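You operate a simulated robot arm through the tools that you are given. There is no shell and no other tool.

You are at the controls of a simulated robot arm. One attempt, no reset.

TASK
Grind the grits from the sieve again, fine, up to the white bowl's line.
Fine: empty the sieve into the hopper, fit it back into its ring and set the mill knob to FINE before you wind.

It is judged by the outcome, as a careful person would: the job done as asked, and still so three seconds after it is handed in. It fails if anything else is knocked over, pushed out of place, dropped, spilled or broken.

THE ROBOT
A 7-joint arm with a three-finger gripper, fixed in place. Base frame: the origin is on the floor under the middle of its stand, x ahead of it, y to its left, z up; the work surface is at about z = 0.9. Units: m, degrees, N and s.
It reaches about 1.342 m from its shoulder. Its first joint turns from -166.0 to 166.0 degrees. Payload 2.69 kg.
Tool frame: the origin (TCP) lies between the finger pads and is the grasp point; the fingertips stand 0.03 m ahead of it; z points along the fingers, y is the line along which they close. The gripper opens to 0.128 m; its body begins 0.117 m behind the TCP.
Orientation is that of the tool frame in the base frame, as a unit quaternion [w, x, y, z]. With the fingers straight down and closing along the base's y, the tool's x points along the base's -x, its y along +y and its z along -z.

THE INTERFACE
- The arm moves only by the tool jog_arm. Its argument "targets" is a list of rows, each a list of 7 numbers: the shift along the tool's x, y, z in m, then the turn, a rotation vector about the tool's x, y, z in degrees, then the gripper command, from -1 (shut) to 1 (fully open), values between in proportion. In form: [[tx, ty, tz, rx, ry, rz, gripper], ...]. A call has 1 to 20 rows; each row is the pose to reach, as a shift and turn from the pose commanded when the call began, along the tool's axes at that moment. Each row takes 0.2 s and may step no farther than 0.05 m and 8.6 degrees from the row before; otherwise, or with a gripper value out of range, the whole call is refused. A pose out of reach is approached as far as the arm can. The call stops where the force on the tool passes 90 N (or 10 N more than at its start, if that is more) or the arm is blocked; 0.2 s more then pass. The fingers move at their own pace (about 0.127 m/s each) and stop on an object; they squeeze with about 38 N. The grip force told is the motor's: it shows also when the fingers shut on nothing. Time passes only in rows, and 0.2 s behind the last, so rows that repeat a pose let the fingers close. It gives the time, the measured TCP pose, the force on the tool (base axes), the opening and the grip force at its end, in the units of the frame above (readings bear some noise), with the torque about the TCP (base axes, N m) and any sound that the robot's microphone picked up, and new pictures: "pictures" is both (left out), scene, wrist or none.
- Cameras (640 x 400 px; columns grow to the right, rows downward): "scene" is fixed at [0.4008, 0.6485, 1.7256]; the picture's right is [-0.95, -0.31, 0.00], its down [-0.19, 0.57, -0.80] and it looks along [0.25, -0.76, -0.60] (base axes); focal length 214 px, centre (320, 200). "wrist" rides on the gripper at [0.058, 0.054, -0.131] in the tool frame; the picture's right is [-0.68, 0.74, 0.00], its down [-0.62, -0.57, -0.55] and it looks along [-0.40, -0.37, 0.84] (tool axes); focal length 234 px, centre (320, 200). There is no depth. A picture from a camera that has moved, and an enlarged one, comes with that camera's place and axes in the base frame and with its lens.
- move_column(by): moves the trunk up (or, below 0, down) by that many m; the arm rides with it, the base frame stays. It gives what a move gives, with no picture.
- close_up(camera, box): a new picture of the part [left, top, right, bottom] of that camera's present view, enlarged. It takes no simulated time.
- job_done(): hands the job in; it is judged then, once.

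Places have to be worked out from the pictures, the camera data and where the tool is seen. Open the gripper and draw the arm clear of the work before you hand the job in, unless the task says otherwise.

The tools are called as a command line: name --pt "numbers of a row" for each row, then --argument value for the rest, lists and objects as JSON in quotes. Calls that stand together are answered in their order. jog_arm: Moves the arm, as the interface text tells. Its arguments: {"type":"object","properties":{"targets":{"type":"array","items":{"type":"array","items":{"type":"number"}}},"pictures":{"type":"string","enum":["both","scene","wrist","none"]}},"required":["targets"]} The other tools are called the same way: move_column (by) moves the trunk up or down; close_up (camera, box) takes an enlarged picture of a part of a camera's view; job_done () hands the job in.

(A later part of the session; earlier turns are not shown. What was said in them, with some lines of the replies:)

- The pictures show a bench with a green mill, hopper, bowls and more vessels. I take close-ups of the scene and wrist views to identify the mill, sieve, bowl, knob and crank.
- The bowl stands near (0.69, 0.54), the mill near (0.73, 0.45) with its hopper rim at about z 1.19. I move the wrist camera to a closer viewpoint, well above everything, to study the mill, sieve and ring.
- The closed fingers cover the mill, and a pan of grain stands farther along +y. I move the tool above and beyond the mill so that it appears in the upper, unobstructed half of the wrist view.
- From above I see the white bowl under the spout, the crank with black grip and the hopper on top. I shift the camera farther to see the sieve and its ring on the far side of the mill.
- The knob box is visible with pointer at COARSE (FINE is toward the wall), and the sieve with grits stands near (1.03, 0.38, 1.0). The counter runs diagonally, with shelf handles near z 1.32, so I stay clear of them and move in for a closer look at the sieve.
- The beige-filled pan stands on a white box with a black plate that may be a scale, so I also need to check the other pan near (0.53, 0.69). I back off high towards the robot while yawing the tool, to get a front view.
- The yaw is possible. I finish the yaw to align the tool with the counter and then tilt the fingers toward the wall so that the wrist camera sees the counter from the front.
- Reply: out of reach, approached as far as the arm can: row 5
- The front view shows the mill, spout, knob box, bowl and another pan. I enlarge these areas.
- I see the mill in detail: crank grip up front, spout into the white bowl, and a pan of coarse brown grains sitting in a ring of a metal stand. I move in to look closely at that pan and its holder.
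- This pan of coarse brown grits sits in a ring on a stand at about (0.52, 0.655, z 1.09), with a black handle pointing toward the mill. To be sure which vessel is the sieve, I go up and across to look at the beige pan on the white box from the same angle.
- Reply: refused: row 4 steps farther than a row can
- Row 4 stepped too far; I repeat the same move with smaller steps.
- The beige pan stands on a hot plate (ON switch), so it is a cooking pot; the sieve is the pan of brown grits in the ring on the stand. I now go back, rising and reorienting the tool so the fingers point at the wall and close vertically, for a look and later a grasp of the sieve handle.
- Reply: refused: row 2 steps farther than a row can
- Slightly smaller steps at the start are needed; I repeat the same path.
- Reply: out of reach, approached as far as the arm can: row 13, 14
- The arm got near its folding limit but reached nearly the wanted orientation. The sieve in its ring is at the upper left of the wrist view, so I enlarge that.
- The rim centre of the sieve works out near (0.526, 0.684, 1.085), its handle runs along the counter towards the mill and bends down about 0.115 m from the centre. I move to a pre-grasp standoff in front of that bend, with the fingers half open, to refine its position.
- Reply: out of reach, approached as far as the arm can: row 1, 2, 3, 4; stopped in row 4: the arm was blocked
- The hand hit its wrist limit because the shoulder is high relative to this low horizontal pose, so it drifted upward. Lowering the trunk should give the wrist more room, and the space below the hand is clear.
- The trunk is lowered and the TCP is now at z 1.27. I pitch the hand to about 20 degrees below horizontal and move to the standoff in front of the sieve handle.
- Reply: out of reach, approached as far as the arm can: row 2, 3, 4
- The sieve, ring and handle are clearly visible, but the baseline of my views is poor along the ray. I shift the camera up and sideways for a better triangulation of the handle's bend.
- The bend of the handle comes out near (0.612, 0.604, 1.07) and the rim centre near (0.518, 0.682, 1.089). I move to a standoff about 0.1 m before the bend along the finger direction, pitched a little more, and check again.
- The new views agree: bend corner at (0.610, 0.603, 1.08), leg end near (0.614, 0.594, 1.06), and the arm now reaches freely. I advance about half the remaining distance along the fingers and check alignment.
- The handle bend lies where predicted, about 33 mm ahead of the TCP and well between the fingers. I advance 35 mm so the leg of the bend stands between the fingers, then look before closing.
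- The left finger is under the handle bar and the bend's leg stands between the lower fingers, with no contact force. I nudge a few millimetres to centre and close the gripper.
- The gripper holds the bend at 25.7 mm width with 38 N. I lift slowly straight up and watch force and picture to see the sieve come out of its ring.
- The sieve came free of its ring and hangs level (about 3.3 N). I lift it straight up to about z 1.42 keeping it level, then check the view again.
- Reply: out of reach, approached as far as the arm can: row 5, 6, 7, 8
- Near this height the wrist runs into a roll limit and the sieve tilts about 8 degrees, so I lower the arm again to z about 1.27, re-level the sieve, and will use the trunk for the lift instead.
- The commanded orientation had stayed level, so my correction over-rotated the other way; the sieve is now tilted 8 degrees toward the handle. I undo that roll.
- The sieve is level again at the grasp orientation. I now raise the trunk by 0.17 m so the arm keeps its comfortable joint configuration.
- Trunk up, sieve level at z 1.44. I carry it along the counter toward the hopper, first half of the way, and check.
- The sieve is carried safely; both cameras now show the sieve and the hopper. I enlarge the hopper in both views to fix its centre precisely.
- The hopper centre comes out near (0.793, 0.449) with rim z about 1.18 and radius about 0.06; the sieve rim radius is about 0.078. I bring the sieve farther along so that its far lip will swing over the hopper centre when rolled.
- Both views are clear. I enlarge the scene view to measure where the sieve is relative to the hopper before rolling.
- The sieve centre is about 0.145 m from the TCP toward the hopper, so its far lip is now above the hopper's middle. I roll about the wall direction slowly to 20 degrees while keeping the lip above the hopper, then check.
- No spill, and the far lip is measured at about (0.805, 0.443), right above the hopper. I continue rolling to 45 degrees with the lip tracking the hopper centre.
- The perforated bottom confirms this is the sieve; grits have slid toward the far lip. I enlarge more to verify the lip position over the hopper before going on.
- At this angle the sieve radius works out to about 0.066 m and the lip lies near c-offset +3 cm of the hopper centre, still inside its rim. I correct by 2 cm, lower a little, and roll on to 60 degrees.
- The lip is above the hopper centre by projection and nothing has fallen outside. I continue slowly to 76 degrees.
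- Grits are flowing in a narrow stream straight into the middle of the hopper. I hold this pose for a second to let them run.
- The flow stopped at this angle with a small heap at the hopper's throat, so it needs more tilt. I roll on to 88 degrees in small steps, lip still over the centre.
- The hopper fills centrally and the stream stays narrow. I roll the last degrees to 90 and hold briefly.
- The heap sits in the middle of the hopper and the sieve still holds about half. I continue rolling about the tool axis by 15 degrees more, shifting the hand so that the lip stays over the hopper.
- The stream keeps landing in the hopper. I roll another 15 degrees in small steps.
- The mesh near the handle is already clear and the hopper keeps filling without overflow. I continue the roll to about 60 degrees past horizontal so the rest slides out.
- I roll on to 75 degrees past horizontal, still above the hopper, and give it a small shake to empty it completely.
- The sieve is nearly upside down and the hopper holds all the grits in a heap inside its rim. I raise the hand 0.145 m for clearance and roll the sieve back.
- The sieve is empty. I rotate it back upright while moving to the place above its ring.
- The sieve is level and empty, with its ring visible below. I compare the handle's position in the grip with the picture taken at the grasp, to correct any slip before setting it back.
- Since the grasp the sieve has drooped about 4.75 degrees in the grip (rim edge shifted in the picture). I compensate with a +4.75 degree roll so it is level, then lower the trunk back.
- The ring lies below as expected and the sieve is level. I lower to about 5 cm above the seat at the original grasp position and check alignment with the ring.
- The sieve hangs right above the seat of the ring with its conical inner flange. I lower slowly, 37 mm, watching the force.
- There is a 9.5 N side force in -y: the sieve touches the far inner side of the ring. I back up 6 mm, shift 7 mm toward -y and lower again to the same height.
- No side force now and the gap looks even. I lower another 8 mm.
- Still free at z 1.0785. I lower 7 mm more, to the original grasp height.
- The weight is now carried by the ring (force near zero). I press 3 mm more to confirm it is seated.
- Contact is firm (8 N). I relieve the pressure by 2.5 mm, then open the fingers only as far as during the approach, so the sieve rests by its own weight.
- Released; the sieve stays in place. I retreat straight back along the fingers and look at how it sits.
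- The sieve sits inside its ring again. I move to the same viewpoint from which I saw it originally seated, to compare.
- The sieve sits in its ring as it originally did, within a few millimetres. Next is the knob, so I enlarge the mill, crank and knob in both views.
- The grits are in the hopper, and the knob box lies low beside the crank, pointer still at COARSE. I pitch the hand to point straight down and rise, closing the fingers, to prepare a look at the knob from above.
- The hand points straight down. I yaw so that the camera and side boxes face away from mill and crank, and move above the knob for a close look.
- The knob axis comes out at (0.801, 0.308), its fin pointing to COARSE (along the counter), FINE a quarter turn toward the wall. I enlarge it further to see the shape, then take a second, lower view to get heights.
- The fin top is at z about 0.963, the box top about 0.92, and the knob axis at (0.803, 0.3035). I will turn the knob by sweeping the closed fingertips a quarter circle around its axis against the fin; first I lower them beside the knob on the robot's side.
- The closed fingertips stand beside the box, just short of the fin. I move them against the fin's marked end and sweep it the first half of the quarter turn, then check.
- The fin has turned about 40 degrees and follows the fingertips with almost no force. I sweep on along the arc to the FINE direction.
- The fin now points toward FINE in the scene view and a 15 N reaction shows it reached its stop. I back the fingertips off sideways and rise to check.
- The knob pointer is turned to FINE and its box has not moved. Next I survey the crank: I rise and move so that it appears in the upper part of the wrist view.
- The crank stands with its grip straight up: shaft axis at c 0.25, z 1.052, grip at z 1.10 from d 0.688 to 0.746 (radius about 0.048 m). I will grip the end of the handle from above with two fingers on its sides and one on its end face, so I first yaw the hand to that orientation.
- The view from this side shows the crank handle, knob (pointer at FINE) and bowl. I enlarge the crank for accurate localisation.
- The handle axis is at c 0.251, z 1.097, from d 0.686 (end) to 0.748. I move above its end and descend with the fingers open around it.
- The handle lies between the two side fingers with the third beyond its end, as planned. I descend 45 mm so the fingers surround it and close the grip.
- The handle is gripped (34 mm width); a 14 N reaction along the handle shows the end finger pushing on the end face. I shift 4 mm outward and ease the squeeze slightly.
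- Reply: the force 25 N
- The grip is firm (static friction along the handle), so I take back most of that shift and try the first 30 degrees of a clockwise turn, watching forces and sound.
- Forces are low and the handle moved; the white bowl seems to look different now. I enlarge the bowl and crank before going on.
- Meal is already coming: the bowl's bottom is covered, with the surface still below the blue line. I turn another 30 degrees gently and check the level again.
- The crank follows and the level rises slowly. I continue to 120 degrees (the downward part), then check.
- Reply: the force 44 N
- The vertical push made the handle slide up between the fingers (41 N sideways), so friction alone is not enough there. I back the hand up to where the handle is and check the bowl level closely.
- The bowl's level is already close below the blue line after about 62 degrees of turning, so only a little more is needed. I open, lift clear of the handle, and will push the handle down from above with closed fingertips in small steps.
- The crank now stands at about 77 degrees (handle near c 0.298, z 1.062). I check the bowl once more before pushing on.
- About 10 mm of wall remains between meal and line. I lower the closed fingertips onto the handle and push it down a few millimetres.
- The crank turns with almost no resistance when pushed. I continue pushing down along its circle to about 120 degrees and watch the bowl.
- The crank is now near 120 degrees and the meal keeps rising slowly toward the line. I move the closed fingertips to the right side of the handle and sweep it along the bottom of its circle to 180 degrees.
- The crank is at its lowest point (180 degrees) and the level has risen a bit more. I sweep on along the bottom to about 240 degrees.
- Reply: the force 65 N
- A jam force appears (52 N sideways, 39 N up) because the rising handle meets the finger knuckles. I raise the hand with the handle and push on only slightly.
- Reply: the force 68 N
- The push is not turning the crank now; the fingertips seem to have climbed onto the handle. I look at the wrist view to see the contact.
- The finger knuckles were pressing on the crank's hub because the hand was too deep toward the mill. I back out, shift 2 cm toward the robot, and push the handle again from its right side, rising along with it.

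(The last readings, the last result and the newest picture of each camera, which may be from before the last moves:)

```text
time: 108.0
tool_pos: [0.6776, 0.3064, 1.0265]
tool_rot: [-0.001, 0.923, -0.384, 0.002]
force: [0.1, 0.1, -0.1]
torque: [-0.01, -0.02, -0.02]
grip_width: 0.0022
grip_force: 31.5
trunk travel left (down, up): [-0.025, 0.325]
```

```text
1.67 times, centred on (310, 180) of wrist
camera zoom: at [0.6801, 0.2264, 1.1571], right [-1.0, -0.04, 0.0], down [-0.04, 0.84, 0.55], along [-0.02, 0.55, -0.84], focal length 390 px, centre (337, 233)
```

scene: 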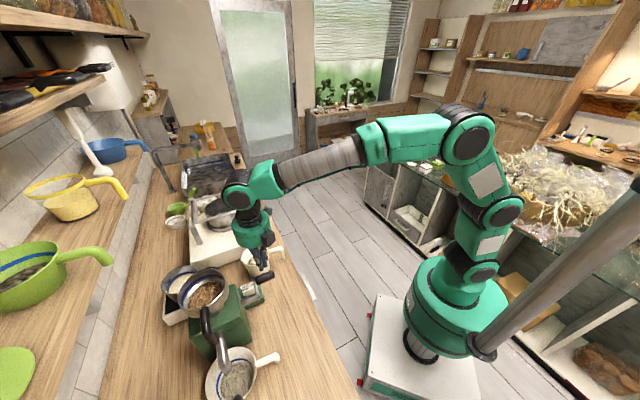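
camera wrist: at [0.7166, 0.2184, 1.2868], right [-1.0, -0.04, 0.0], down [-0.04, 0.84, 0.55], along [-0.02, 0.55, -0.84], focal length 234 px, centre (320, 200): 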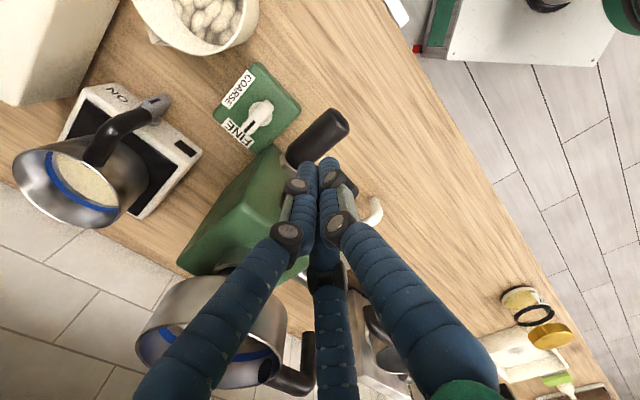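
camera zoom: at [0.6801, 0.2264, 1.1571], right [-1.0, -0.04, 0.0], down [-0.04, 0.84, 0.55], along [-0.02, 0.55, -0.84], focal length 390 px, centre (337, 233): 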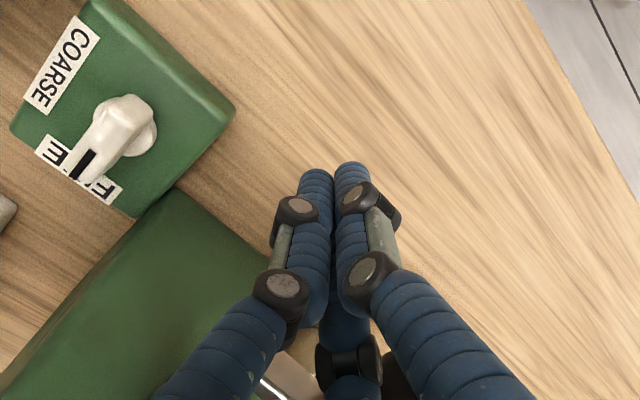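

Free again, with the handle just to the left of the fingertips. I push it along the circle, rising, to about 255 degrees.

jog_arm --pt "-0.0065 0 0 0 0 0 -1" --pt "-0.0115 0 -0.0025 0 0 0 -1" --pt "-0.0159 0 -0.0055 0 0 0 -1" --pt "-0.0188 0 -0.0085 0 0 0 -1" --pt "-0.0218 0 -0.0115 0 0 0 -1" --pt "-0.0265 0 -0.0185 0 0 0 -1" --pt "-0.0301 0 -0.026 0 0 0 -1" --pt "-0.0318 0 -0.0315 0 0 0 -1" --pictures "none"

close_up --camera "scene" --box '[180, 240, 300, 340]'

close_up --camera "scene" --box '[195, 335, 275, 400]'

```text
time: 109.8
tool_pos: [0.6545, 0.3272, 1.0578]
tool_rot: [0.001, 0.924, -0.383, 0.001]
force: [0.1, 0.3, 0.1]
torque: [-0.01, -0.03, 0.0]
grip_width: 0.002
grip_force: 30.9
trunk travel left (down, up): [-0.025, 0.325]
```

```text
4.00 times, centred on (240, 290) of scene
camera zoom: at [0.4008, 0.6485, 1.7256], right [-0.95, -0.31, 0.0], down [-0.19, 0.57, -0.8], along [0.25, -0.76, -0.6], focal length 858 px, centre (640, -160)
```

zoom: 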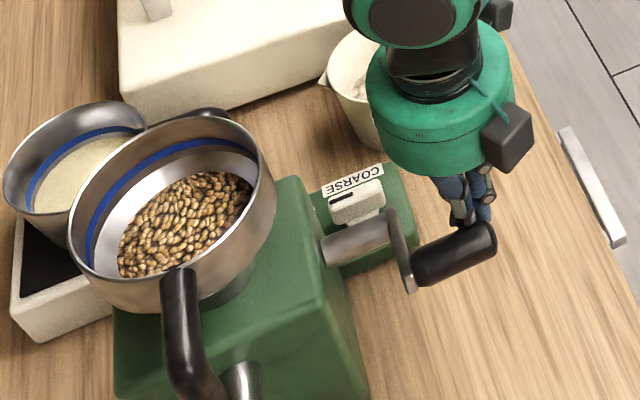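

```text
6.15 times, centred on (235, 368) of scene
camera zoom: at [0.4008, 0.6485, 1.7256], right [-0.95, -0.31, 0.0], down [-0.19, 0.57, -0.8], along [0.25, -0.76, -0.6], focal length 1320 px, centre (843, -831)
```

zoom: 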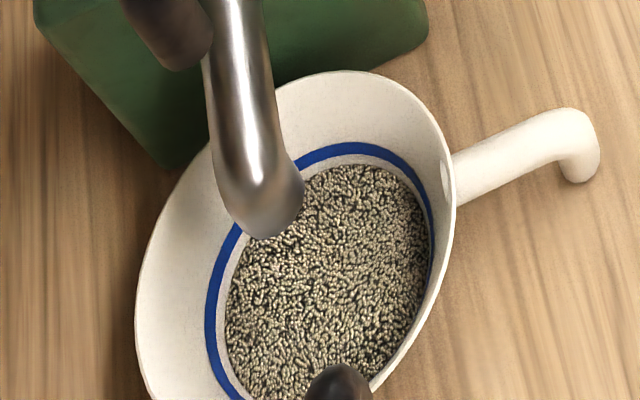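

The handle did not follow this time; the tips slid over it. I look from the wrist camera to see where it is relative to the fingers.

close_up --camera "wrist" --box '[180, 60, 440, 300]'

```text
1.67 times, centred on (310, 180) of wrist
camera zoom: at [0.6587, 0.2464, 1.1893], right [-1.0, -0.04, 0.0], down [-0.04, 0.84, 0.55], along [-0.02, 0.55, -0.84], focal length 390 px, centre (337, 233)
```

zoom: 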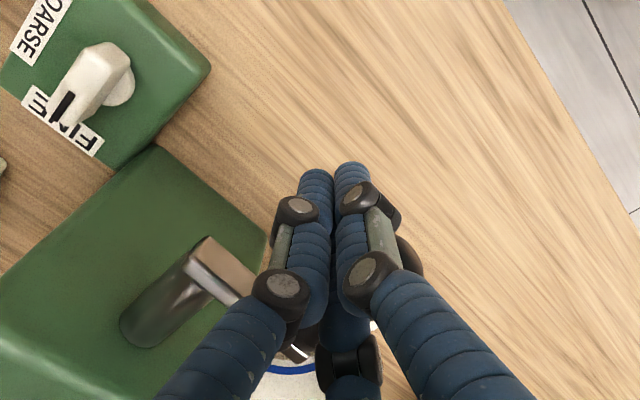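

The projections show the crank actually stands near 275 degrees now, so the push did work. I magnify the bowl's edge to judge the remaining gap precisely.

close_up --camera "scene" --box '[222, 350, 254, 374]'

close_up --camera "scene" --box '[216, 368, 248, 398]'

```text
16.00 times, centred on (238, 362) of scene
camera zoom: at [0.4008, 0.6485, 1.7256], right [-0.95, -0.31, 0.0], down [-0.19, 0.57, -0.8], along [0.25, -0.76, -0.6], focal length 3432 px, centre (1632, -2392)
```

zoom: 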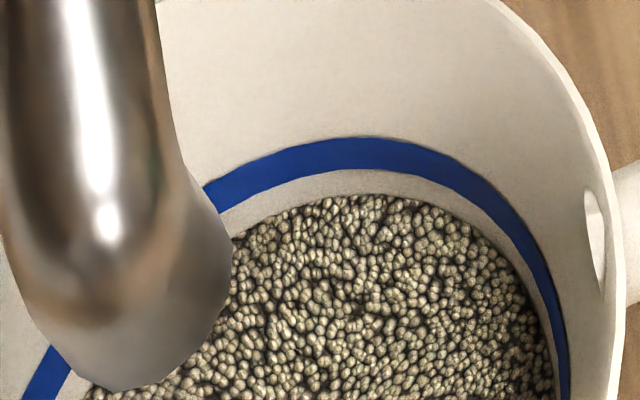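

```text
13.33 times, centred on (232, 383) of scene
camera zoom: at [0.4008, 0.6485, 1.7256], right [-0.95, -0.31, 0.0], down [-0.19, 0.57, -0.8], along [0.25, -0.76, -0.6], focal length 2860 px, centre (1493, -2240)
```

zoom: 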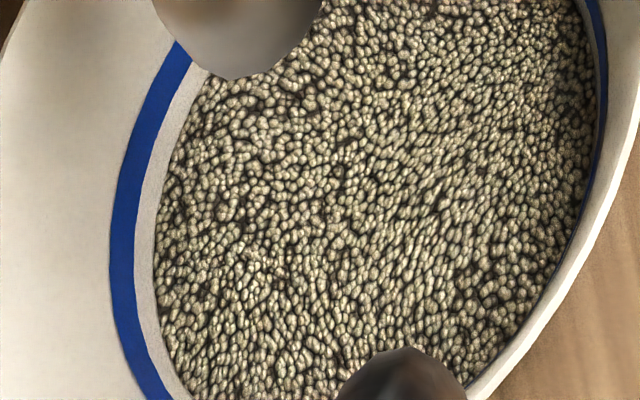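

The meal is now about 40 percent of the way to the line per turn estimate, so a bit more than one further turn is needed. I move to the left side of the handle and push it up and over the top, following its circle to 45 degrees.

jog_arm --pt "0 0 -0.03 0 0 0 -1" --pt "0 0 -0.052 0 0 0 -1" --pt "-0.037 0 -0.052 0 0 0 -1" --pt "-0.075 0 -0.052 0 0 0 -1" --pt "-0.075 0 -0.014 0 0 0 -1" --pt "-0.062 0 -0.014 0 0 0 -1" --pt "-0.0537 0 -0.014 0 0 0 -1" --pt "-0.0523 0 -0.0226 0 0 0 -1" --pt "-0.0494 0 -0.0305 0 0 0 -1" --pt "-0.0452 0 -0.0377 0 0 0 -1" --pt "-0.0398 0 -0.0441 0 0 0 -1" --pt "-0.0334 0 -0.0495 0 0 0 -1" --pt "-0.0262 0 -0.0537 0 0 0 -1" --pt "-0.0183 0 -0.0566 0 0 0 -1" --pt "-0.0101 0 -0.058 0 0 0 -1" --pt "-0.0017 0 -0.058 0 0 0 -1" --pt "0.0065 0 -0.0566 0 0 0 -1" --pt "0.0144 0 -0.0537 0 0 0 -1" --pt "0.0216 0 -0.0495 0 0 0 -1" --pt "0.028 0 -0.0441 0 0 0 -1" --pictures "none"

close_up --camera "scene" --box '[180, 240, 300, 340]'

close_up --camera "wrist" --box '[180, 60, 440, 300]'

close_up --camera "scene" --box '[222, 350, 254, 374]'

```text
time: 114.0
tool_pos: [0.6763, 0.308, 1.1037]
tool_rot: [0.001, 0.923, -0.384, 0.0]
force: [-0.3, -0.1, 0.4]
torque: [0.01, -0.01, 0.01]
grip_width: 0.0021
grip_force: 31.3
trunk travel left (down, up): [-0.025, 0.325]
```

```text
4.00 times, centred on (240, 290) of scene
camera zoom: at [0.4008, 0.6485, 1.7256], right [-0.95, -0.31, 0.0], down [-0.19, 0.57, -0.8], along [0.25, -0.76, -0.6], focal length 858 px, centre (640, -160)
```

zoom: 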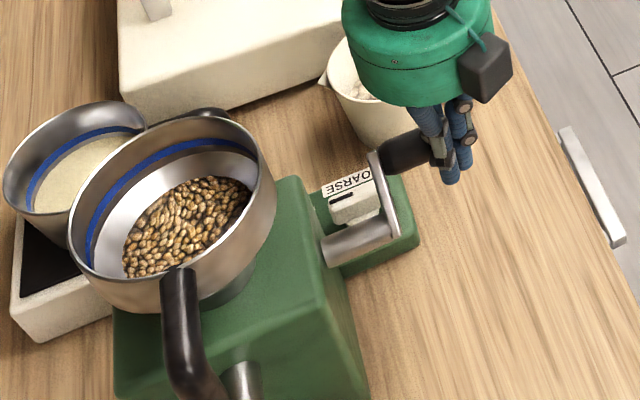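

```text
1.67 times, centred on (310, 180) of wrist
camera zoom: at [0.6795, 0.2278, 1.2346], right [-1.0, -0.04, 0.0], down [-0.03, 0.84, 0.55], along [-0.02, 0.55, -0.84], focal length 390 px, centre (337, 233)
```

zoom: 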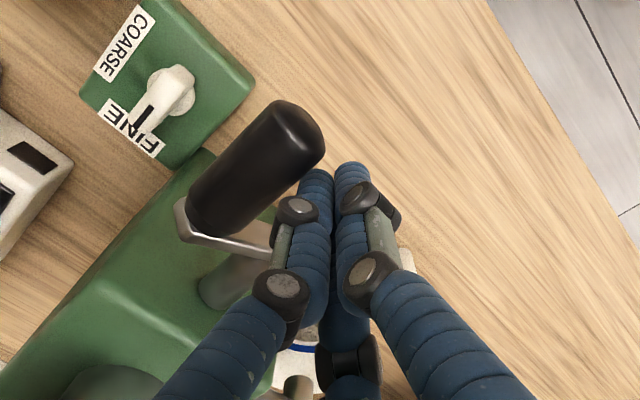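

```text
16.00 times, centred on (238, 362) of scene
camera zoom: at [0.4008, 0.6485, 1.7256], right [-0.95, -0.31, 0.0], down [-0.19, 0.57, -0.8], along [0.25, -0.76, -0.6], focal length 3432 px, centre (1632, -2392)
```

zoom: 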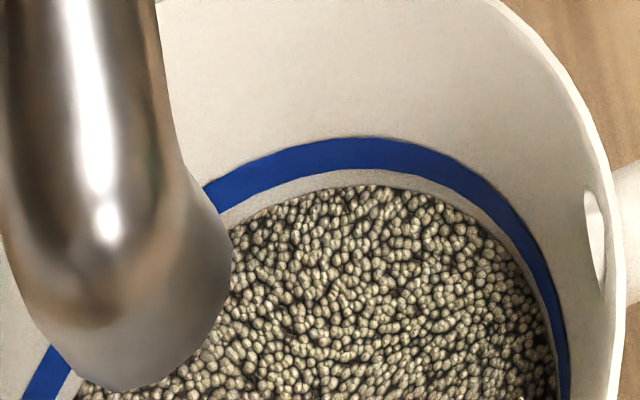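

That worked: the crank is at about 50 degrees of its second turn and the level rose visibly. Next I push down from above to about 122 degrees and then reposition to the right side of the handle.

jog_arm --pt "-0.008 0 -0.02 0 0 0 -1" --pt "0.0 -0.005 -0.04 0 0 0 -1" --pt "0.02 -0.01 -0.04 0 0 0 -1" --pt "0.0285 -0.012 -0.03 0 0 0 -1" --pt "0.0289 -0.012 -0.0168 0 0 0 -1" --pt "0.0331 -0.012 -0.0096 0 0 0 -1" --pt "0.036 -0.012 -0.0017 0 0 0 -1" --pt "0.0374 -0.012 0.0065 0 0 0 -1" --pt "0.0374 -0.012 0.0149 0 0 0 -1" --pt "0.036 -0.012 0.0231 0 0 0 -1" --pt "0.0331 -0.012 0.031 0 0 0 -1" --pt "0.0303 -0.012 0.0361 0 0 0 -1" --pt "0.0303 -0.012 0.014 0 0 0 -1" --pt "0.053 -0.012 0.014 0 0 0 -1" --pt "0.0753 -0.006 0.014 0 0 0 -1" --pt "0.0753 0 0.04 0 0 0 -1" --pt "0.0753 0 0.0611 0 0 0 -1" --pictures "none"

close_up --camera "wrist" --box '[180, 60, 440, 300]'

close_up --camera "scene" --box '[180, 240, 300, 340]'

close_up --camera "scene" --box '[222, 350, 254, 374]'

```text
time: 117.6
tool_pos: [0.728, 0.256, 1.0444]
tool_rot: [0.001, 0.923, -0.384, 0.0]
force: [0.1, -1.0, 0.7]
torque: [0.03, 0.02, 0.07]
grip_width: 0.0019
grip_force: 31.4
trunk travel left (down, up): [-0.025, 0.325]
```

```text
1.67 times, centred on (310, 180) of wrist
camera zoom: at [0.7315, 0.1758, 1.1755], right [-1.0, -0.04, 0.0], down [-0.04, 0.84, 0.55], along [-0.02, 0.55, -0.84], focal length 390 px, centre (337, 233)
```

zoom: 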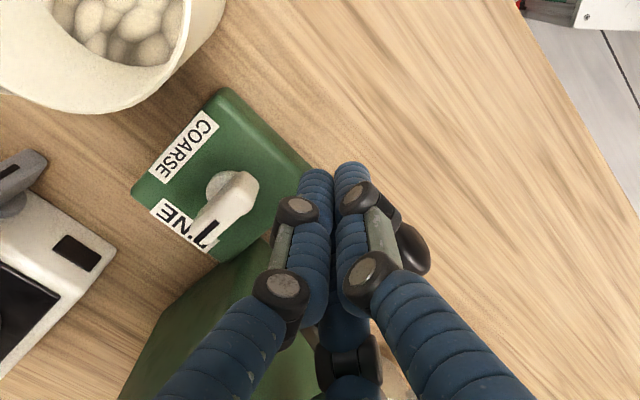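

```text
4.00 times, centred on (240, 290) of scene
camera zoom: at [0.4008, 0.6485, 1.7256], right [-0.95, -0.31, 0.0], down [-0.19, 0.57, -0.8], along [0.25, -0.76, -0.6], focal length 858 px, centre (640, -160)
```

zoom: 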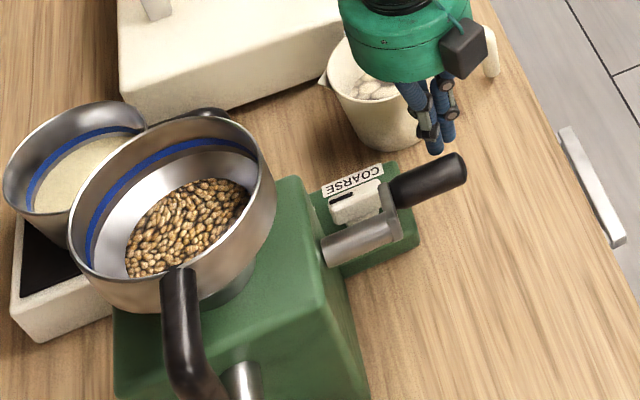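

```text
16.00 times, centred on (238, 362) of scene
camera zoom: at [0.4008, 0.6485, 1.7256], right [-0.95, -0.31, 0.0], down [-0.19, 0.57, -0.8], along [0.25, -0.76, -0.6], focal length 3432 px, centre (1632, -2392)
```

zoom: 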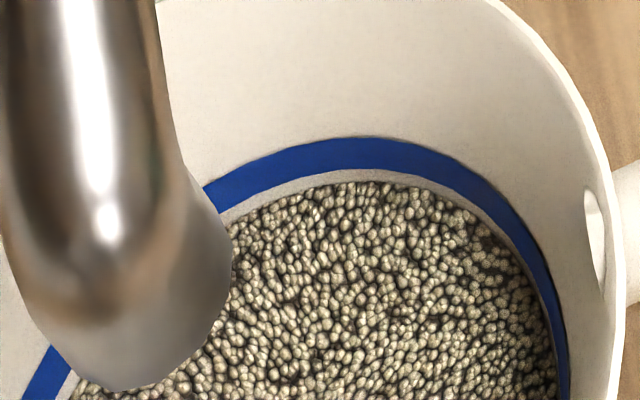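

The crank is at about 125 degrees of the second turn, the gap to the line has shrunk to about half. I now sweep the handle from the right along the bottom and up to about 277 degrees, then hop over to its left side.

jog_arm --pt "-0.0125 0 0.0018 0 0 0 -1" --pt "-0.0225 0 0.0073 0 0 0 -1" --pt "-0.0284 0 0.0132 0 0 0 -1" --pt "-0.0353 0 0.018 0 0 0 -1" --pt "-0.0429 0 0.0215 0 0 0 -1" --pt "-0.051 0 0.0237 0 0 0 -1" --pt "-0.0593 0 0.0244 0 0 0 -1" --pt "-0.0676 0 0.0237 0 0 0 -1" --pt "-0.0757 0 0.0215 0 0 0 -1" --pt "-0.0833 0 0.018 0 0 0 -1" --pt "-0.0902 0 0.0132 0 0 0 -1" --pt "-0.0961 0 0.0073 0 0 0 -1" --pt "-0.1009 0 0.0004 0 0 0 -1" --pt "-0.1044 0 -0.0072 0 0 0 -1" --pt "-0.1066 0 -0.0153 0 0 0 -1" --pt "-0.1073 0 -0.0236 0 0 0 -1" --pt "-0.1069 0 -0.0294 0 0 0 -1" --pt "-0.1069 0 -0.068 0 0 0 -1" --pt "-0.145 0 -0.068 0 0 0 -1" --pt "-0.182 0 -0.068 0 0 0 -1" --pictures "none"

close_up --camera "wrist" --box '[180, 60, 440, 300]'

close_up --camera "scene" --box '[180, 240, 300, 340]'

close_up --camera "scene" --box '[222, 350, 254, 374]'

```text
time: 121.8
tool_pos: [0.5992, 0.3827, 1.1095]
tool_rot: [0.0, 0.924, -0.383, 0.0]
force: [0.3, -1.2, -0.8]
torque: [0.03, 0.06, 0.01]
grip_width: 0.0022
grip_force: 32.1
trunk travel left (down, up): [-0.025, 0.325]
```

```text
1.67 times, centred on (310, 180) of wrist
camera zoom: at [0.6022, 0.3025, 1.2408], right [-1.0, -0.04, 0.0], down [-0.03, 0.84, 0.55], along [-0.02, 0.55, -0.84], focal length 390 px, centre (337, 233)
```

zoom: 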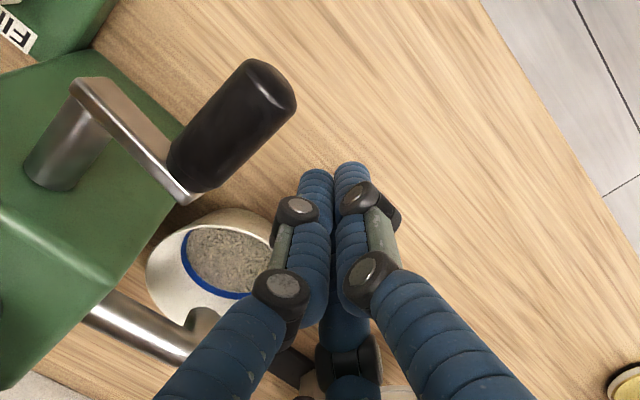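

```text
4.00 times, centred on (240, 290) of scene
camera zoom: at [0.4008, 0.6485, 1.7256], right [-0.95, -0.31, 0.0], down [-0.19, 0.57, -0.8], along [0.25, -0.76, -0.6], focal length 858 px, centre (640, -160)
```

zoom: 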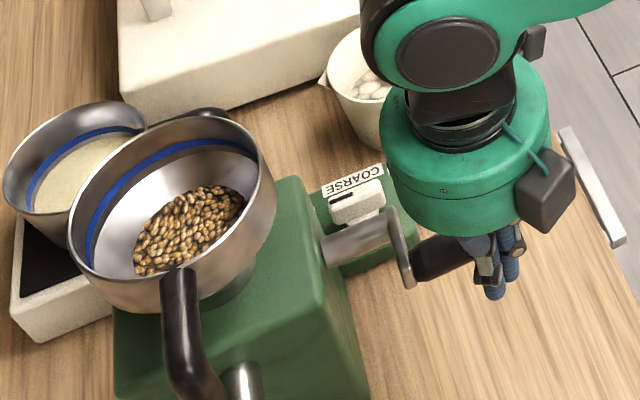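

```text
16.00 times, centred on (238, 362) of scene
camera zoom: at [0.4008, 0.6485, 1.7256], right [-0.95, -0.31, 0.0], down [-0.19, 0.57, -0.8], along [0.25, -0.76, -0.6], focal length 3432 px, centre (1632, -2392)
```

zoom: 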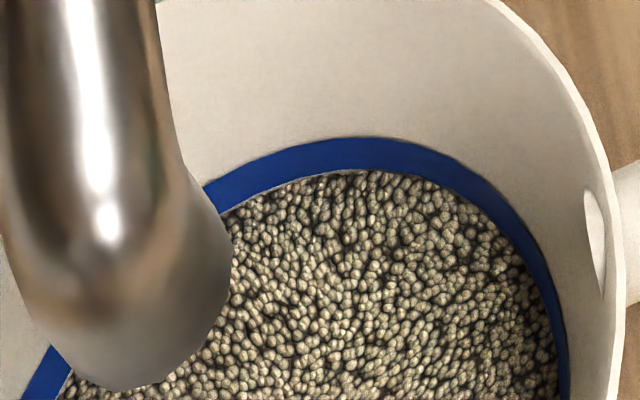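

The meal has now just reached the lower edge of the blue line. A little more would put it properly on the line, so I push the handle from the left over the top by about 90 degrees and check again.

jog_arm --pt "0.0 0 0.0375 0 0 0 -1" --pt "0.016 0 0.0375 0 0 0 -1" --pt "0.0246 0 0.0375 0 0 0 -1" --pt "0.026 0 0.0291 0 0 0 -1" --pt "0.0289 0 0.0212 0 0 0 -1" --pt "0.0331 0 0.014 0 0 0 -1" --pt "0.0385 0 0.0076 0 0 0 -1" --pt "0.0449 0 0.0022 0 0 0 -1" --pt "0.0521 0 -0.002 0 0 0 -1" --pt "0.06 0 -0.0049 0 0 0 -1" --pt "0.0682 0 -0.0063 0 0 0 -1" --pictures "none"

close_up --camera "scene" --box '[180, 240, 300, 340]'

close_up --camera "scene" --box '[222, 350, 254, 374]'

close_up --camera "scene" --box '[216, 368, 248, 398]'

```text
time: 124.2
tool_pos: [0.6458, 0.333, 1.1148]
tool_rot: [0.0, 0.924, -0.384, 0.001]
force: [-0.2, -0.6, 0.1]
torque: [-0.04, -0.01, -0.02]
grip_width: 0.0019
grip_force: 31.3
trunk travel left (down, up): [-0.025, 0.325]
```

```text
4.00 times, centred on (240, 290) of scene
camera zoom: at [0.4008, 0.6485, 1.7256], right [-0.95, -0.31, 0.0], down [-0.19, 0.57, -0.8], along [0.25, -0.76, -0.6], focal length 858 px, centre (640, -160)
```

zoom: 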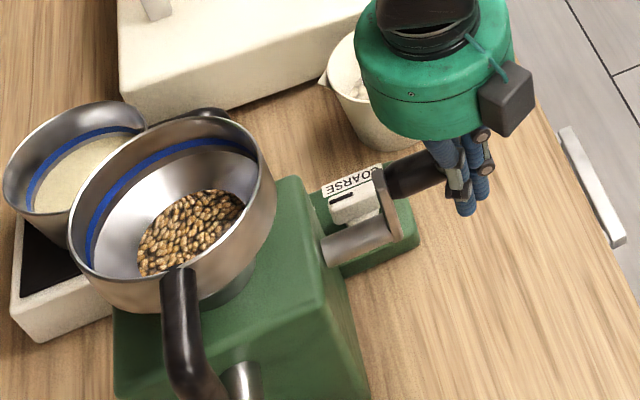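

```text
16.00 times, centred on (238, 362) of scene
camera zoom: at [0.4008, 0.6485, 1.7256], right [-0.95, -0.31, 0.0], down [-0.19, 0.57, -0.8], along [0.25, -0.76, -0.6], focal length 3432 px, centre (1632, -2392)
```

zoom: 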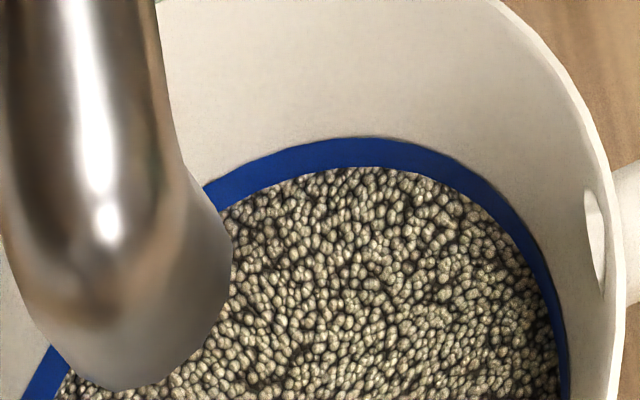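

```text
13.33 times, centred on (232, 383) of scene
camera zoom: at [0.4008, 0.6485, 1.7256], right [-0.95, -0.31, 0.0], down [-0.19, 0.57, -0.8], along [0.25, -0.76, -0.6], focal length 2860 px, centre (1493, -2240)
```

zoom: 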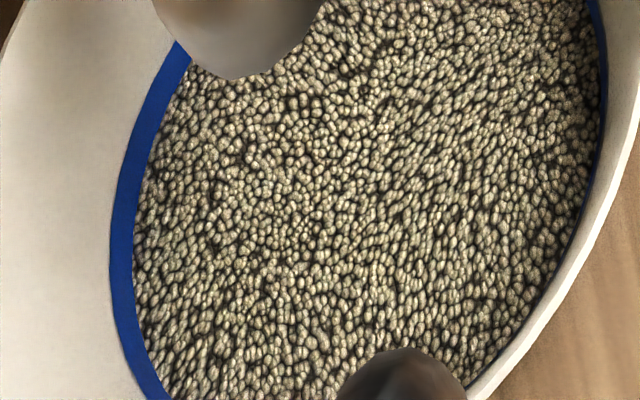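

The level now covers the lower edge of the line. To have it at the middle of the line I continue: over the top to about 52 degrees, then down from above to about 122 degrees.

jog_arm --pt "0.0085 0 -0.001 0 0 0 -1" --pt "0.0167 0 0.0004 0 0 0 -1" --pt "0.0246 0 0.0033 0 0 0 -1" --pt "0.0318 0 0.0075 0 0 0 -1" --pt "0.0382 0 0.0129 0 0 0 -1" --pt "0.0421 0 0.0172 0 0 0 -1" --pt "0.0312 -0.004 -0.0089 0 0 0 -1" --pt "0.0392 -0.009 -0.0289 0 0 0 -1" --pt "0.0592 -0.014 -0.0289 0 0 0 -1" --pt "0.0677 -0.016 -0.0189 0 0 0 -1" --pt "0.0681 -0.016 -0.0057 0 0 0 -1" --pt "0.0723 -0.016 0.0015 0 0 0 -1" --pt "0.0752 -0.016 0.0094 0 0 0 -1" --pt "0.0766 -0.016 0.0176 0 0 0 -1" --pt "0.0766 -0.016 0.026 0 0 0 -1" --pt "0.0752 -0.016 0.0342 0 0 0 -1" --pt "0.0723 -0.016 0.0421 0 0 0 -1" --pt "0.0695 -0.016 0.0472 0 0 0 -1" --pictures "none"

close_up --camera "scene" --box '[180, 240, 300, 340]'

close_up --camera "scene" --box '[222, 350, 254, 374]'

close_up --camera "scene" --box '[216, 368, 248, 398]'

```text
time: 128.0
tool_pos: [0.7098, 0.2964, 1.0677]
tool_rot: [0.0, 0.923, -0.384, 0.001]
force: [-0.3, 0.3, -0.6]
torque: [-0.02, -0.03, 0.0]
grip_width: 0.0021
grip_force: 31.3
trunk travel left (down, up): [-0.025, 0.325]
```

```text
4.00 times, centred on (240, 290) of scene
camera zoom: at [0.4008, 0.6485, 1.7256], right [-0.95, -0.31, 0.0], down [-0.19, 0.57, -0.8], along [0.25, -0.76, -0.6], focal length 858 px, centre (640, -160)
```

zoom: 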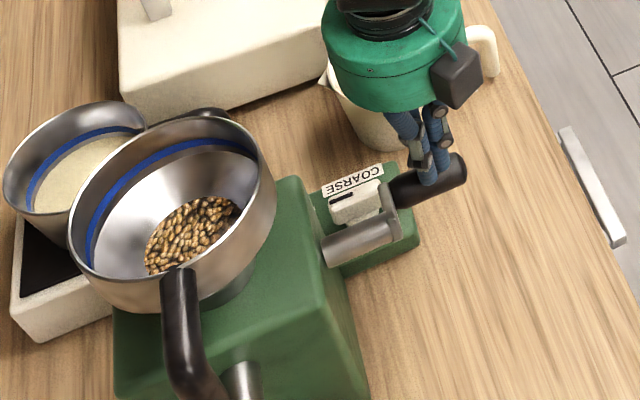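

```text
16.00 times, centred on (238, 362) of scene
camera zoom: at [0.4008, 0.6485, 1.7256], right [-0.95, -0.31, 0.0], down [-0.19, 0.57, -0.8], along [0.25, -0.76, -0.6], focal length 3432 px, centre (1632, -2392)
```

zoom: 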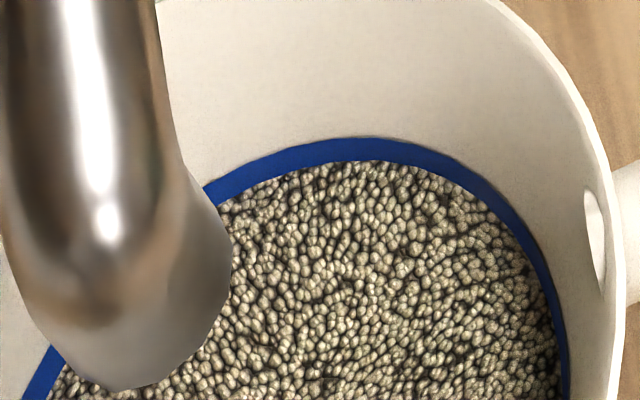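

```text
13.33 times, centred on (232, 383) of scene
camera zoom: at [0.4008, 0.6485, 1.7256], right [-0.95, -0.31, 0.0], down [-0.19, 0.57, -0.8], along [0.25, -0.76, -0.6], focal length 2860 px, centre (1493, -2240)
```

zoom: 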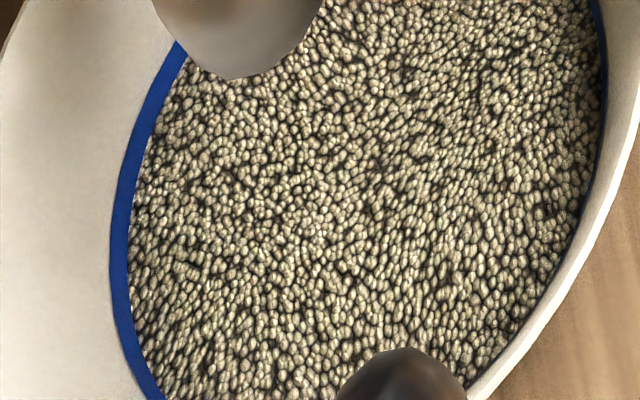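

The level is now about a quarter into the line's width. I sweep once more from the right along the bottom to about 260 degrees, which should bring it to the middle of the line.

jog_arm --pt "0 0 -0.022 0 0 0 -1" --pt "0.0225 0.006 -0.022 0 0 0 -1" --pt "0.045 0.016 -0.022 0 0 0 -1" --pt "0.045 0.016 0.0033 0 0 0 -1" --pt "0.045 0.016 0.0251 0 0 0 -1" --pt "0.029 0.016 0.0251 0 0 0 -1" --pt "0.019 0.016 0.0306 0 0 0 -1" --pt "0.0131 0.016 0.0365 0 0 0 -1" --pt "0.0062 0.016 0.0413 0 0 0 -1" --pt "-0.0014 0.016 0.0448 0 0 0 -1" --pt "-0.0095 0.016 0.047 0 0 0 -1" --pt "-0.0178 0.016 0.0477 0 0 0 -1" --pt "-0.0261 0.016 0.047 0 0 0 -1" --pt "-0.0342 0.016 0.0448 0 0 0 -1" --pt "-0.0418 0.016 0.0413 0 0 0 -1" --pt "-0.0487 0.016 0.0365 0 0 0 -1" --pt "-0.0546 0.016 0.0306 0 0 0 -1" --pt "-0.0594 0.016 0.0237 0 0 0 -1" --pt "-0.0629 0.016 0.0161 0 0 0 -1" --pt "-0.0651 0.016 0.008 0 0 0 -1" --pictures "none"

close_up --camera "scene" --box '[180, 240, 300, 340]'

close_up --camera "scene" --box '[222, 350, 254, 374]'

close_up --camera "scene" --box '[216, 368, 248, 398]'

```text
time: 132.2
tool_pos: [0.6551, 0.3287, 1.0571]
tool_rot: [0.001, 0.924, -0.383, 0.001]
force: [39.9, -37.9, -14.2]
torque: [-0.22, -0.03, -0.36]
grip_width: 0.0021
grip_force: 31.4
trunk travel left (down, up): [-0.025, 0.325]
```

```text
4.00 times, centred on (240, 290) of scene
camera zoom: at [0.4008, 0.6485, 1.7256], right [-0.95, -0.31, 0.0], down [-0.19, 0.57, -0.8], along [0.25, -0.76, -0.6], focal length 858 px, centre (640, -160)
```

zoom: 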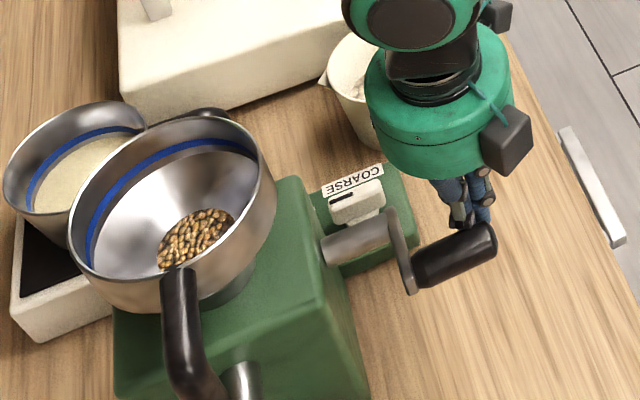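

```text
16.00 times, centred on (238, 362) of scene
camera zoom: at [0.4008, 0.6485, 1.7256], right [-0.95, -0.31, 0.0], down [-0.19, 0.57, -0.8], along [0.25, -0.76, -0.6], focal length 3432 px, centre (1632, -2392)
```

zoom: 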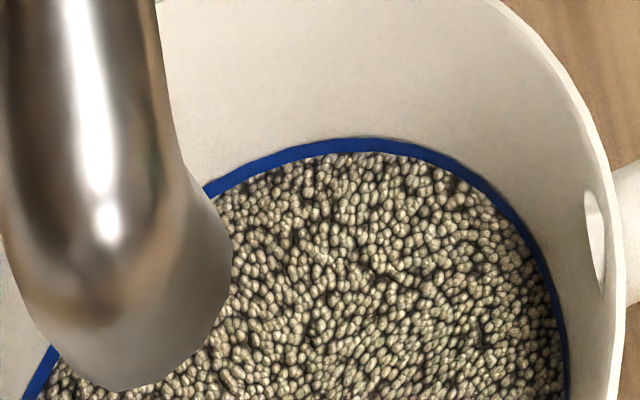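

```text
13.33 times, centred on (232, 383) of scene
camera zoom: at [0.4008, 0.6485, 1.7256], right [-0.95, -0.31, 0.0], down [-0.19, 0.57, -0.8], along [0.25, -0.76, -0.6], focal length 2860 px, centre (1493, -2240)
```

zoom: 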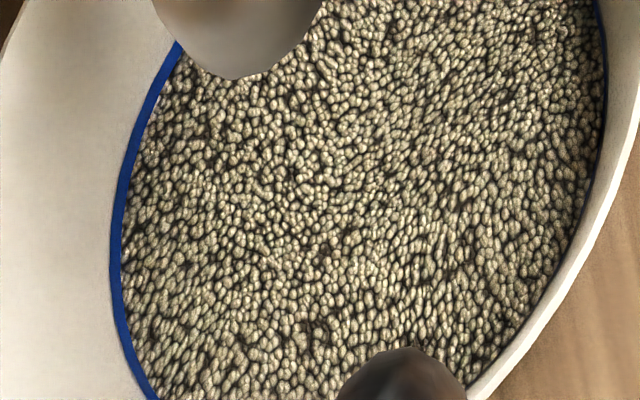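

The meal now stands at the middle of the blue line, so I stop winding. I release the sideways pressure first, then rise straight up away from the crank.

jog_arm --pt "0.008 0 0 0 0 0 -1" --pt "0.02 0 0 0 0 0 -1" --pt "0.03 0.01 -0.02 0 0 0 -1" --pt "0.03 0.015 -0.065 0 0 0 -1" --pt "0.03 0.015 -0.11 0 0 0 -1" --pt "0.03 0.015 -0.155 0 0 0 -1" --pt "0.03 0.015 -0.2 0 0 0 -0.5" --pt "0.03 0.015 -0.245 0 0 0 0.2" --pt "0.03 0.015 -0.29 0 0 0 1" --pt "0.03 0.015 -0.29 0 0 0 1" --pictures "both"

close_up --camera "scene" --box '[222, 350, 254, 374]'

close_up --camera "scene" --box '[150, 240, 300, 400]'

```text
time: 134.4
tool_pos: [0.6598, 0.2987, 1.3511]
tool_rot: [0.001, 0.924, -0.383, 0.001]
force: [-0.4, 0.8, 0.8]
torque: [0.01, -0.01, -0.01]
grip_width: 0.1276
grip_force: 0.1
trunk travel left (down, up): [-0.025, 0.325]
camera wrist: at [0.6623, 0.2197, 1.4825], right [-1.0, -0.04, 0.0], down [-0.04, 0.84, 0.55], along [-0.02, 0.55, -0.84], focal length 234 px, centre (320, 200)
```

scene: 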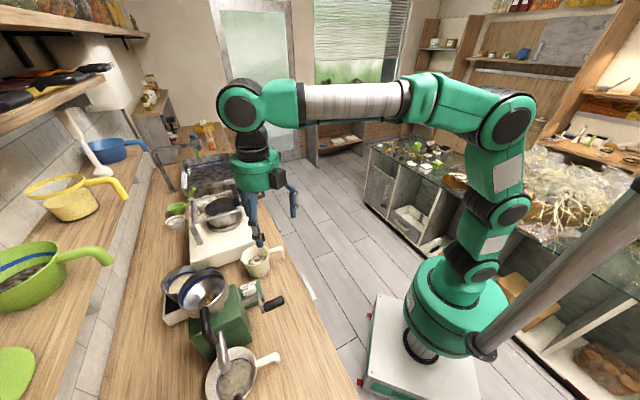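
wrist: 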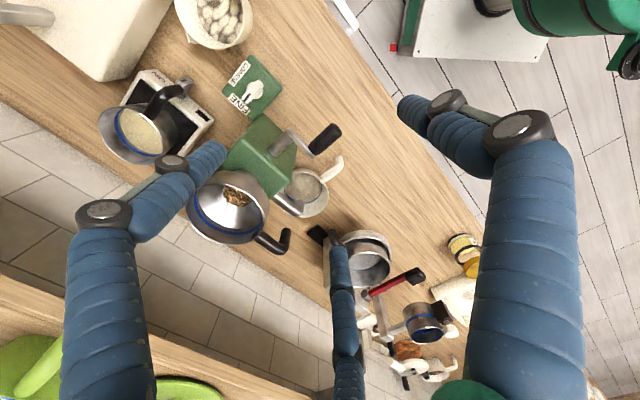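

```text
16.00 times, centred on (238, 362) of scene
camera zoom: at [0.4008, 0.6485, 1.7256], right [-0.95, -0.31, 0.0], down [-0.19, 0.57, -0.8], along [0.25, -0.76, -0.6], focal length 3432 px, centre (1632, -2392)
```

zoom: 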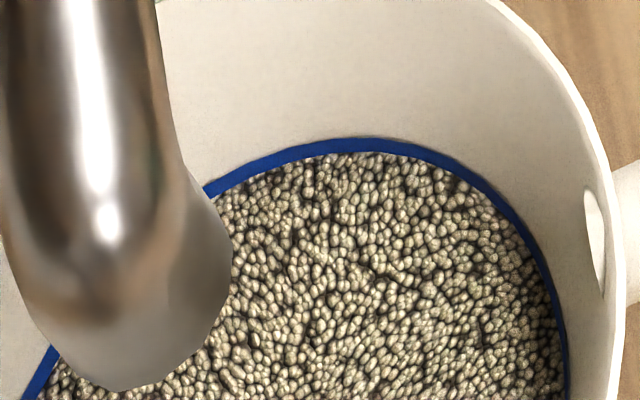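

```text
2.50 times, centred on (225, 320) of scene
camera zoom: at [0.4008, 0.6485, 1.7256], right [-0.95, -0.31, 0.0], down [-0.19, 0.57, -0.8], along [0.25, -0.76, -0.6], focal length 536 px, centre (558, -100)
```

zoom: 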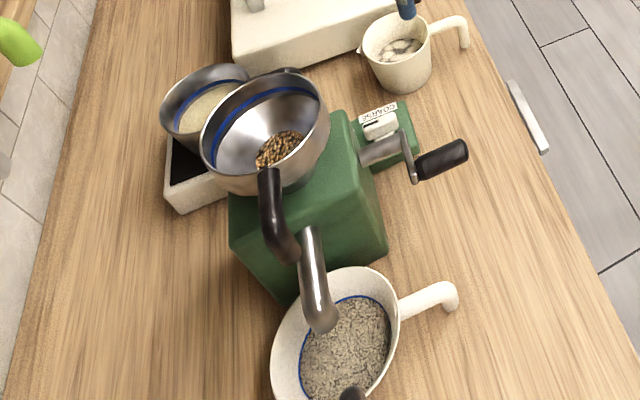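

The bowl level is steady at the line's middle and nothing is disturbed. I enlarge the sieve and knob for a final check and then draw the arm back clear of the bench.

close_up --camera "wrist" --box '[290, 200, 450, 320]'

close_up --camera "wrist" --box '[180, 40, 360, 230]'

jog_arm --pt "-0.012 0.03 -0.03 0 0 0 1" --pt "-0.02 0.065 -0.06 0 0 0 1" --pt "-0.025 0.1 -0.085 0 0 0 1" --pt "-0.03 0.14 -0.1 0 0 0 1" --pt "-0.03 0.18 -0.11 0 0 0 1" --pt "-0.03 0.22 -0.12 0 0 0 1" --pt "-0.03 0.22 -0.12 0 0 0 1" --pictures "both"

```text
3.33 times, centred on (370, 260) of wrist
camera zoom: at [0.6623, 0.2197, 1.4825], right [-1.0, -0.04, 0.0], down [-0.04, 0.84, 0.55], along [-0.02, 0.55, -0.84], focal length 781 px, centre (153, 0)
```

zoom: 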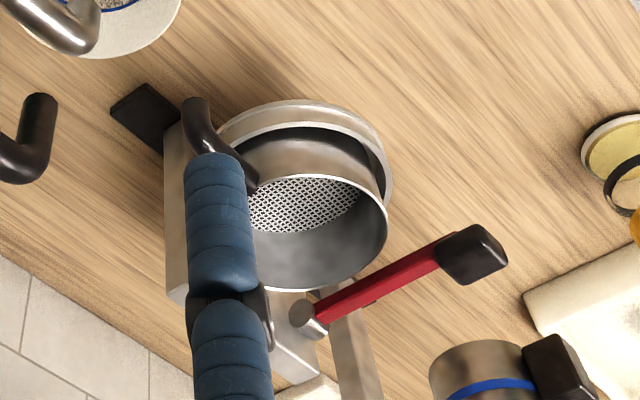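

```text
2.11 times, centred on (270, 135) of wrist
camera zoom: at [0.6623, 0.2197, 1.4825], right [-1.0, -0.04, 0.0], down [-0.04, 0.84, 0.55], along [-0.02, 0.55, -0.84], focal length 493 px, centre (425, 337)
```

zoom: 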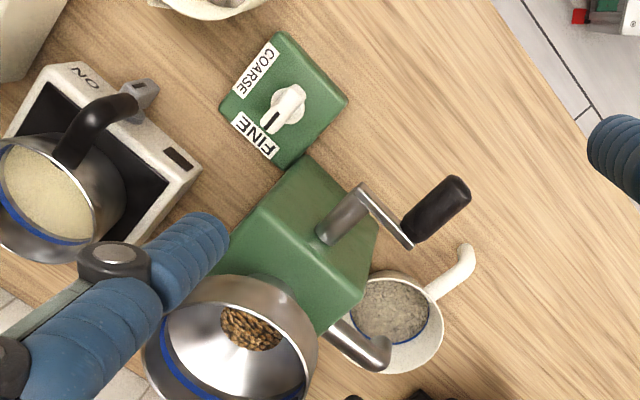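

```text
time: 136.0
tool_pos: [0.4833, 0.1643, 1.4733]
tool_rot: [-0.002, 0.924, -0.383, 0.001]
force: [-0.8, 0.0, 1.1]
torque: [0.06, -0.08, 0.03]
grip_width: 0.1277
grip_force: 0.0
trunk travel left (down, up): [-0.025, 0.325]
camera wrist: at [0.487, 0.0838, 1.6044], right [-1.0, -0.04, 0.0], down [-0.04, 0.84, 0.55], along [-0.02, 0.55, -0.84], focal length 234 px, centre (320, 200)
```

scene: 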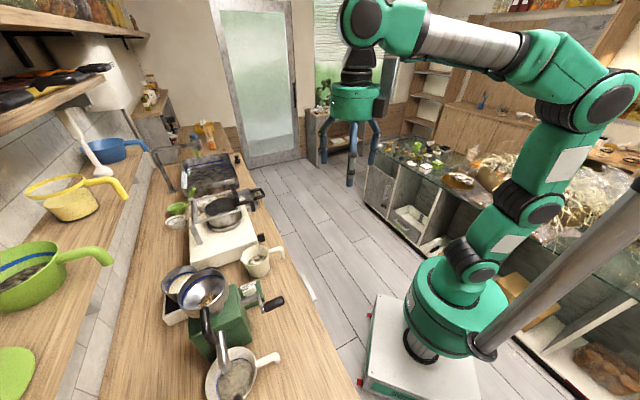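
wrist: 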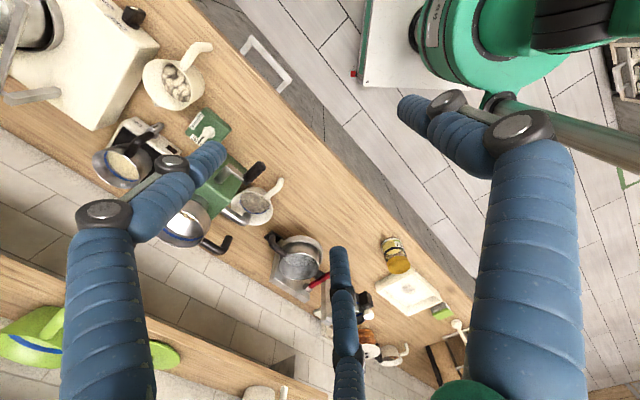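

The sieve sits in its ring, the knob points to FINE and the meal stands at the blue line. The arm is clear with the gripper open, so I hand the job in.

job_done

```text
The job is handed in.
```

The grits have been ground again on FINE, and the white bowl is filled to about the middle of its blue line. The job is handed in; I haven't been shown a verdict.

- **Sieve:** I emptied it into the hopper with no spill visible. It sits back in its ring within a few millimetres of where it was before. One side touched first as I set it down, so it may sit very slightly tilted.
- **Knob:** I turned it from COARSE to FINE before winding, until it met its end stop.
- **Winding:** It took nearly three turns. I stopped when the meal reached the middle of the line, and the level held after I let go of the crank.
- **Bench:** In the final pictures I saw nothing knocked over, moved or spilled. Some grits are left in the hopper.

The gripper is open and the arm is clear of the bench.
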